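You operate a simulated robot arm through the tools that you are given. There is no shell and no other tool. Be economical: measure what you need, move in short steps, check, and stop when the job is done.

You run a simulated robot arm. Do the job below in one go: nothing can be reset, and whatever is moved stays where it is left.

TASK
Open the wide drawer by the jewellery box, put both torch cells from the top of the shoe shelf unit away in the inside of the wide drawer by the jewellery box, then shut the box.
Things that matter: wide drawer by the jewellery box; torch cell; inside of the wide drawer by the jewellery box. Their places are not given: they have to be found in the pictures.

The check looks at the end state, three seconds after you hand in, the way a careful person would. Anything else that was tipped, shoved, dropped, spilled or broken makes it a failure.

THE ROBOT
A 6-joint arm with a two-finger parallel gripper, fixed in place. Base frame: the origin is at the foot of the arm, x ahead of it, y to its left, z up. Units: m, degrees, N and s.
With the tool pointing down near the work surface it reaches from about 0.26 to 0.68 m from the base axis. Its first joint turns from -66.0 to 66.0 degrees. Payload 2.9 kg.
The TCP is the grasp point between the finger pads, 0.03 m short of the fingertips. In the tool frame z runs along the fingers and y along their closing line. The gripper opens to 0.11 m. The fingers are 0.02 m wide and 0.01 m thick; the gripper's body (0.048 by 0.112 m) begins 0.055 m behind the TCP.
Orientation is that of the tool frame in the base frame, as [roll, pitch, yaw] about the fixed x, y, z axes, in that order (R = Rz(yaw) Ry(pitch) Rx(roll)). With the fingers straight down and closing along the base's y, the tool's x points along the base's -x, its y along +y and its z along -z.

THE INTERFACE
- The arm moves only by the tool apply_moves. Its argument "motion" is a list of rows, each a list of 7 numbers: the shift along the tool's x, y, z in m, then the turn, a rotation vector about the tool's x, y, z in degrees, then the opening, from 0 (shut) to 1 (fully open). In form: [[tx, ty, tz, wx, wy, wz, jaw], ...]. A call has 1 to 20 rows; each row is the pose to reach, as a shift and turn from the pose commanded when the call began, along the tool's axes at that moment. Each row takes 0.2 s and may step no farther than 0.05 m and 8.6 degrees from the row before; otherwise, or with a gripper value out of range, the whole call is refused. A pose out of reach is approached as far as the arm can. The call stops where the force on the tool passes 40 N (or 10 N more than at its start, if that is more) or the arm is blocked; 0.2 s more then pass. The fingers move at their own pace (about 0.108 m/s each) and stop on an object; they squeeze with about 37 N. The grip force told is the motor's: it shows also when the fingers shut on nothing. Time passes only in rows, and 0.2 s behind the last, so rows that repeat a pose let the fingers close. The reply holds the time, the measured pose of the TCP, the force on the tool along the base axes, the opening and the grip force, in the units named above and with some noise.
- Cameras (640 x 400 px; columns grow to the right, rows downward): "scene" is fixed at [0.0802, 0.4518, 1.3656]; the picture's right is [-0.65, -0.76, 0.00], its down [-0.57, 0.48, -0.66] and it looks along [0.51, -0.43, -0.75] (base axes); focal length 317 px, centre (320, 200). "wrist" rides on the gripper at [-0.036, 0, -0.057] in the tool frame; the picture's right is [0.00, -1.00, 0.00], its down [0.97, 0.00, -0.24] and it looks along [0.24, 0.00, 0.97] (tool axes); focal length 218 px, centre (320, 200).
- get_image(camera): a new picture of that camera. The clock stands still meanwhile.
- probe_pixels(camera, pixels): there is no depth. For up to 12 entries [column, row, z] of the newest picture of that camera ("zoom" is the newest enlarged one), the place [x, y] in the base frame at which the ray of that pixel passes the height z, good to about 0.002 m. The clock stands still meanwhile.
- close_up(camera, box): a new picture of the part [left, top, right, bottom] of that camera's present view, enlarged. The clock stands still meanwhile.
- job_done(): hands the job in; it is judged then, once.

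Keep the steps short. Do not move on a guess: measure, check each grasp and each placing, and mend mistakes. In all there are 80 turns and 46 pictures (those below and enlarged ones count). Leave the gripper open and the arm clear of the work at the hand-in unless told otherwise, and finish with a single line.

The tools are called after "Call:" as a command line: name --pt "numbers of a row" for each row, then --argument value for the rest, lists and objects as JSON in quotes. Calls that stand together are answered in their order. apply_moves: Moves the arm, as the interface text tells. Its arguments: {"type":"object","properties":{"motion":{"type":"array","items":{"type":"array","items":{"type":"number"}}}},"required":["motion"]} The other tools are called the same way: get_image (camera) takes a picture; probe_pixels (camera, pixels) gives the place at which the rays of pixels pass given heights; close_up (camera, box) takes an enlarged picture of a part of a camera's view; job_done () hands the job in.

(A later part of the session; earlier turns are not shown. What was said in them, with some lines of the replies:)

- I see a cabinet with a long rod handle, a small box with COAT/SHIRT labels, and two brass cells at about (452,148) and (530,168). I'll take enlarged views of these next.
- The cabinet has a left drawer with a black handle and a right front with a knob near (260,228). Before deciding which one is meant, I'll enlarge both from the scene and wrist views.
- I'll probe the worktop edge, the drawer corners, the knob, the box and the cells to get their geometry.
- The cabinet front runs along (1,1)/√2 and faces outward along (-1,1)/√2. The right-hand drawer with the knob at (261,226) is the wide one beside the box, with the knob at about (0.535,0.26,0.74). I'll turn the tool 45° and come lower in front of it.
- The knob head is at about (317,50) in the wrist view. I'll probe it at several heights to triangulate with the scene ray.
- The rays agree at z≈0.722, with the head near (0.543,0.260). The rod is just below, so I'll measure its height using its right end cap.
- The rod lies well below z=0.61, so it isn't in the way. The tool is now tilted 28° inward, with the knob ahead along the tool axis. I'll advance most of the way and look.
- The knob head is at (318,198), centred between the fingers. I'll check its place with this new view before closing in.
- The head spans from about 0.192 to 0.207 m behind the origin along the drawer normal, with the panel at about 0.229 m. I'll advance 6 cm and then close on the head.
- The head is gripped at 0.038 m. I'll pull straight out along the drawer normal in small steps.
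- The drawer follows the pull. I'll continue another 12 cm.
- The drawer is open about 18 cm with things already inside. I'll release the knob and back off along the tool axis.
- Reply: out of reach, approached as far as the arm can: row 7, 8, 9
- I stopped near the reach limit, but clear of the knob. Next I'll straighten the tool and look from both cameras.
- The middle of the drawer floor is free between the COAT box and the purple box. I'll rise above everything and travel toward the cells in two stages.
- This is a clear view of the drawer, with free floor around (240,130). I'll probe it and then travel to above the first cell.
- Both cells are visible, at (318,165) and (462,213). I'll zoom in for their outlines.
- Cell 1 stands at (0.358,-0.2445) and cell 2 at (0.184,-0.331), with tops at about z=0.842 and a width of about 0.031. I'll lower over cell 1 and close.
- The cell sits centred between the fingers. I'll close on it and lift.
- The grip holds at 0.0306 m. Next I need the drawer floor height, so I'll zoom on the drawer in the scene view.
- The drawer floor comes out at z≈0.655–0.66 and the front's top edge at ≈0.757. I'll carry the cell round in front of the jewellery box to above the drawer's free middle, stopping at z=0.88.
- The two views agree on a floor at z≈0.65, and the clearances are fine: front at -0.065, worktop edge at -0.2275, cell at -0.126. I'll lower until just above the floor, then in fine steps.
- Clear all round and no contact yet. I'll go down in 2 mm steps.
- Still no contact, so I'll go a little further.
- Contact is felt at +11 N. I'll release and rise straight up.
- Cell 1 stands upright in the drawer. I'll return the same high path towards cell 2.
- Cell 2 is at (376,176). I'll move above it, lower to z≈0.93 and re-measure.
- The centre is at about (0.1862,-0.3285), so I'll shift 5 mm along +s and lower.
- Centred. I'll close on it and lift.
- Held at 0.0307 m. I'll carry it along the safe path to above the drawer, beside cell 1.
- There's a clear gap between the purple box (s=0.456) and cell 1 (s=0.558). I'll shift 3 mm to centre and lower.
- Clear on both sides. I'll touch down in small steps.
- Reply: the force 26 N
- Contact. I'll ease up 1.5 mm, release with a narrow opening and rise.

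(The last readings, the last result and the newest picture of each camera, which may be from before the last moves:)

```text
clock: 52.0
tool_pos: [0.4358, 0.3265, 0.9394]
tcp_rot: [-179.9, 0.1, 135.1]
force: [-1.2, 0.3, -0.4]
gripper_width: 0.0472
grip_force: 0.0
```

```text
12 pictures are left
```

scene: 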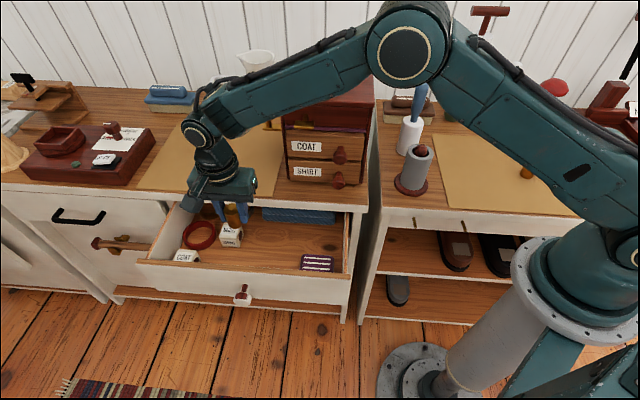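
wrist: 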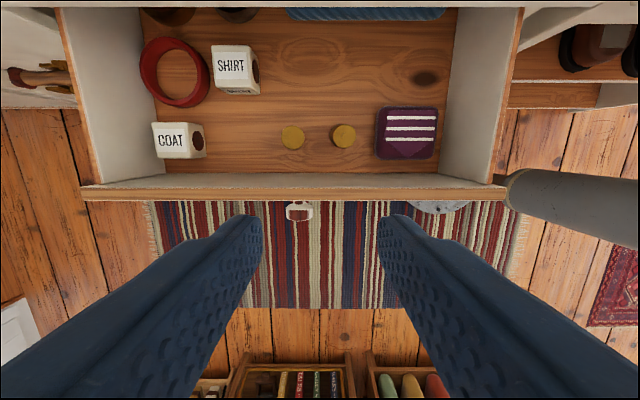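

Both cells stand upright inside the drawer. To shut it, I'll grip the knob again with the same 28° tilt and push it in slowly. First I'll go out in front of the knob and tilt.

Call:
apply_moves --pt "0.04 0.01 0 0 0 0 0.5" --pt "0.08 0.02 0 0 0 0 0.6" --pt "0.12 0.029 0.01 0 0 0 0.6" --pt "0.12 0.029 0.03 0 -7 0 0.6" --pt "0.12 0.029 0.06 0 -14 0 0.6" --pt "0.12 0.029 0.08 0 -21 0 0.6" --pt "0.12 0.029 0.1 0 -28 0 0.6" --pt "0.12 0.029 0.105 0 -28 0 0.6"

Call:
get_image --camera "wrist"

```text
clock: 53.8
tool_pos: [0.3718, 0.4299, 0.8336]
tcp_rot: [179.9, 28.1, 135.0]
force: [-0.6, 0.4, 0.9]
gripper_width: 0.0661
grip_force: 0.0
```

```text
11 pictures are left
```

wrist: 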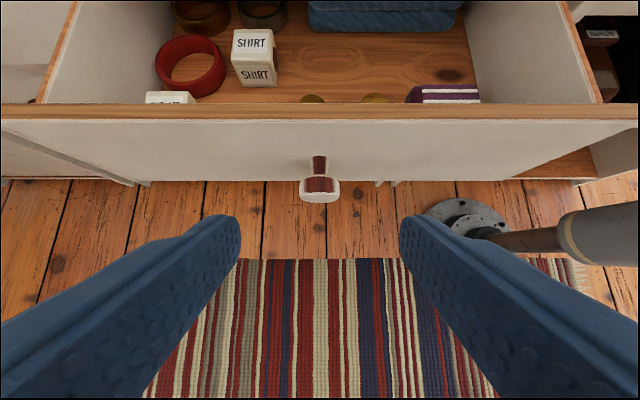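

Call:
probe_pixels --camera "wrist" --pixels '[[319, 191, 0.73], [319, 178, 0.73], [319, 156, 0.722]]'

```text
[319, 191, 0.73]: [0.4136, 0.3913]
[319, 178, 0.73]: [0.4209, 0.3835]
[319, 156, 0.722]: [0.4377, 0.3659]
```

The knob head is at d≈-0.016 to -0.026, s=0.569. I'll advance 12 cm and grip.

Call:
apply_moves --pt "0 0.001 0.04 0 0 0 0.6" --pt "-0.001 0.001 0.08 0 0 0 0.6" --pt "-0.0014 0.001 0.11 0 0 0 0.6" --pt "-0.0014 0.001 0.12 0 0 0 0.6" --pt "-0.0014 0.001 0.12 0 0 0 0.3" --pt "-0.0014 0.001 0.12 0 0 0 0.1" --pt "-0.0014 0.001 0.12 0 0 0 0.1"

Call:
get_image --camera "wrist"

```text
clock: 55.4
tool_pos: [0.4128, 0.3905, 0.7276]
tcp_rot: [-179.8, 28.0, 135.1]
force: [-5.3, -4.9, -1.8]
gripper_width: 0.0376
grip_force: 45.1
```

```text
10 pictures are left
```

wrist: 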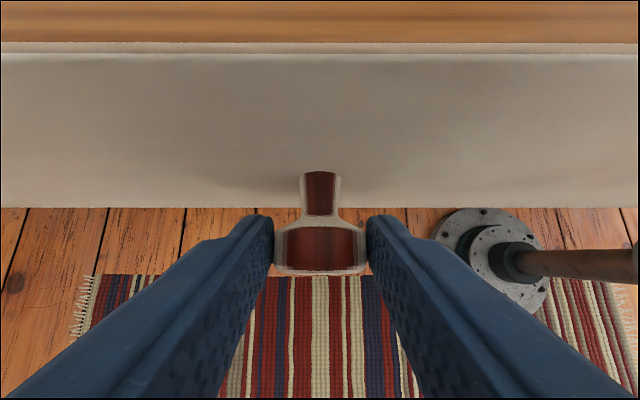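

Gripped. I'll push in gently by 16.5 cm at 5 cm/s with soft ends.

Call:
apply_moves --pt "-0.0035 0 0.0019 0 0 0 0.1" --pt "-0.0097 0 0.0052 0 0 0 0.1" --pt "-0.0177 0 0.0094 0 0 0 0.1" --pt "-0.0265 0 0.0141 0 0 0 0.1" --pt "-0.0353 0 0.0188 0 0 0 0.1" --pt "-0.0442 0 0.0235 0 0 0 0.1" --pt "-0.053 0 0.0281 0 0 0 0.1" --pt "-0.0618 0 0.0328 0 0 0 0.1" --pt "-0.0706 0 0.0375 0 0 0 0.1" --pt "-0.0795 0 0.0422 0 0 0 0.1" --pt "-0.0883 0 0.0469 0 0 0 0.1" --pt "-0.0971 0 0.0516 0 0 0 0.1" --pt "-0.106 0 0.0563 0 0 0 0.1" --pt "-0.1148 0 0.061 0 0 0 0.1" --pt "-0.1236 0 0.0657 0 0 0 0.1" --pt "-0.1325 0 0.0704 0 0 0 0.1" --pt "-0.1386 0 0.0736 0 0 0 0.1" --pt "-0.143 0 0.076 0 0 0 0.1" --pt "-0.1448 0 0.0769 0 0 0 0.1" --pt "-0.1457 0 0.0774 0 0 0 0.1"

Call:
get_image --camera "wrist"

```text
clock: 59.6
tool_pos: [0.5301, 0.2744, 0.7274]
tcp_rot: [-179.9, 27.9, 135.0]
force: [-5.2, -3.4, -15.0]
gripper_width: 0.0372
grip_force: 45.5
```

```text
9 pictures are left
```

wrist: 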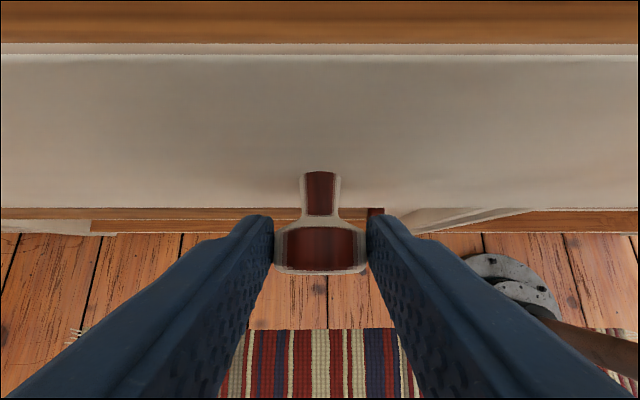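

About 13 mm remain. I'll push on in 2 mm steps until it meets the stop.

Call:
apply_moves --pt "-0.0018 0 0.0009 0 0 0 0.1" --pt "-0.0035 0 0.0019 0 0 0 0.1" --pt "-0.0053 0 0.0028 0 0 0 0.1" --pt "-0.0071 0 0.0038 0 0 0 0.1" --pt "-0.0088 0 0.0047 0 0 0 0.1" --pt "-0.0106 0 0.0056 0 0 0 0.1" --pt "-0.0115 0 0.0061 0 0 0 0.1" --pt "-0.0124 0 0.0066 0 0 0 0.1" --pt "-0.0132 0 0.007 0 0 0 0.1"

Call:
get_image --camera "wrist"

```text
clock: 61.6
tool_pos: [0.5401, 0.2637, 0.7265]
tcp_rot: [-179.9, 28.0, 135.1]
force: [-7.3, -5.4, -14.0]
gripper_width: 0.0373
grip_force: 45.4
```

```text
8 pictures are left
```

wrist: 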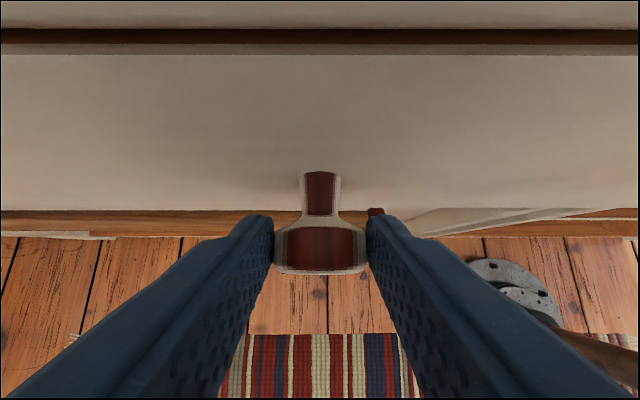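

It now looks like the closed view. I'll nudge a few more millimetres to feel the stop.

Call:
apply_moves --pt "-0.0009 0 0.0005 0 0 0 0.1" --pt "-0.0018 0 0.0009 0 0 0 0.1" --pt "-0.0026 0 0.0014 0 0 0 0.1" --pt "-0.0035 0 0.0019 0 0 0 0.1"

```text
clock: 62.6
tool_pos: [0.5398, 0.2627, 0.7273]
tcp_rot: [-179.7, 27.9, 135.3]
force: [-29.5, 10.0, -4.7]
gripper_width: 0.0372
grip_force: 45.3
```

The force rose against the push, so the drawer is on its stop. I'll ease off, release and back away along the tool axis.

Call:
apply_moves --pt "0.002 0 -0.001 0 0 0 0.1" --pt "0.002 0 -0.001 0 0 0 0.4" --pt "0.002 0 -0.001 0 0 0 0.6" --pt "0.002 0 -0.001 0 0 0 0.6" --pt "0.002 0 -0.04 0 0 0 0.6" --pt "0.002 0 -0.08 0 0 0 0.6" --pt "0.002 0 -0.12 0 0 0 0.6" --pt "0.002 0 -0.16 0 0 0 0.6" --pt "0.002 0 -0.2 0 0 0 0.6"

Call:
get_image --camera "wrist"

```text
clock: 64.6
tool_pos: [0.4745, 0.3294, 0.902]
tcp_rot: [180.0, 28.0, 135.0]
force: [0.2, -0.9, 0.5]
gripper_width: 0.0659
grip_force: 0.1
```

```text
7 pictures are left
```

wrist: 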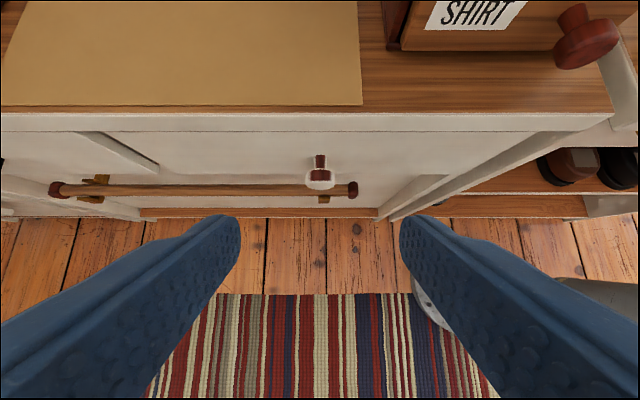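

The drawer is flush. I'll rise, straighten, open the gripper fully and check the whole scene.

Call:
apply_moves --pt "-0.01 0 -0.04 0 0 0 0.6" --pt "-0.02 0 -0.08 0 7 0 0.7" --pt "-0.03 0 -0.12 0 14 0 0.8" --pt "-0.04 0 -0.16 0 21 0 0.9" --pt "-0.05 0 -0.2 0 28 0 1" --pt "-0.05 0 -0.2 0 28 0 1"

Call:
get_image --camera "scene"

Call:
close_up --camera "scene" --box '[140, 60, 380, 260]'

```text
clock: 66.0
tool_pos: [0.4405, 0.3617, 1.1042]
tcp_rot: [-179.9, 0.1, 134.9]
force: [-1.2, 0.2, -0.4]
gripper_width: 0.1102
grip_force: 0.1
```

```text
6 pictures are left
```

scene: 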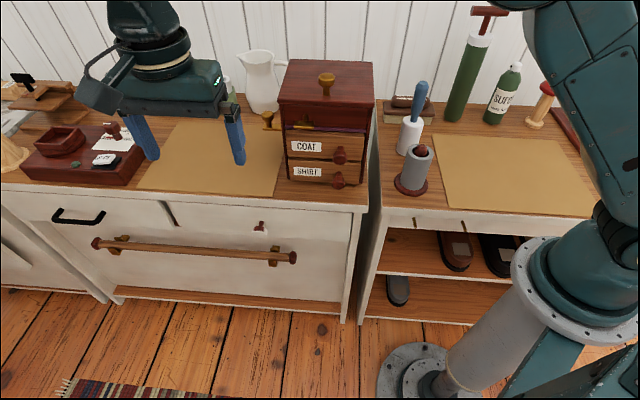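

```text
2.00 times, centred on (260, 160) of scene
```

zoom: 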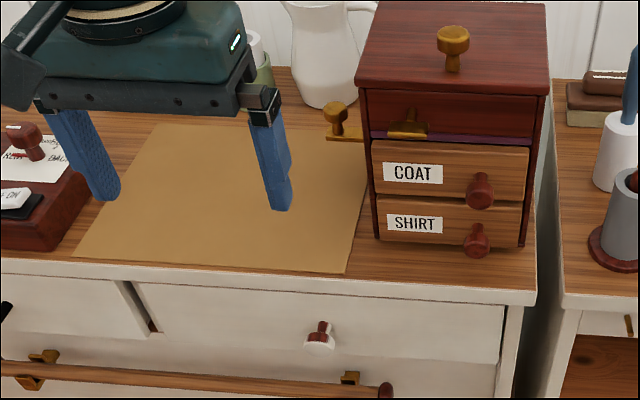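

The drawer is shut and the shelf mat is empty. I'll also make sure the jewellery box itself isn't ajar with a close look at its top.

Call:
close_up --camera "scene" --box '[255, 50, 385, 140]'

Call:
get_image --camera "wrist"

```text
4.44 times, centred on (320, 95) of scene
```

zoom: 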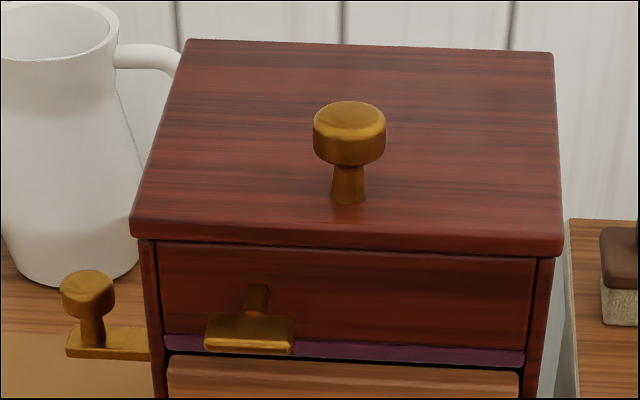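

```text
3 pictures are left
```

wrist: 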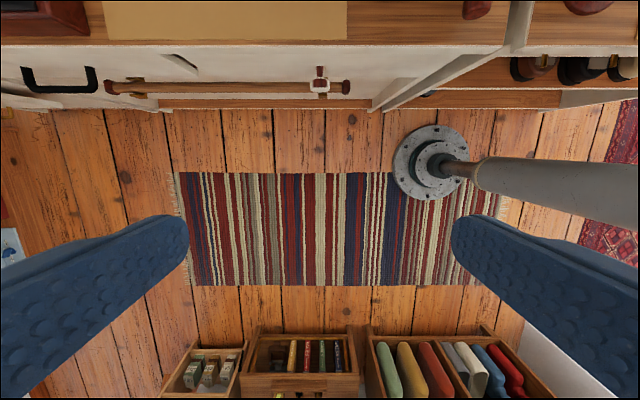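

The lid and front of the jewellery box sit flush and look the same as at the start. The only thing I opened, the wide drawer, is shut with both cells inside, and the arm is clear with the gripper open. I'll hand in now.

Call:
job_done

```text
The job is handed in.
```

Both torch cells are standing upright inside the wide drawer by the jewellery box and the drawer is shut; I took "shut the box" to mean that drawer, so I left the jewellery box untouched.
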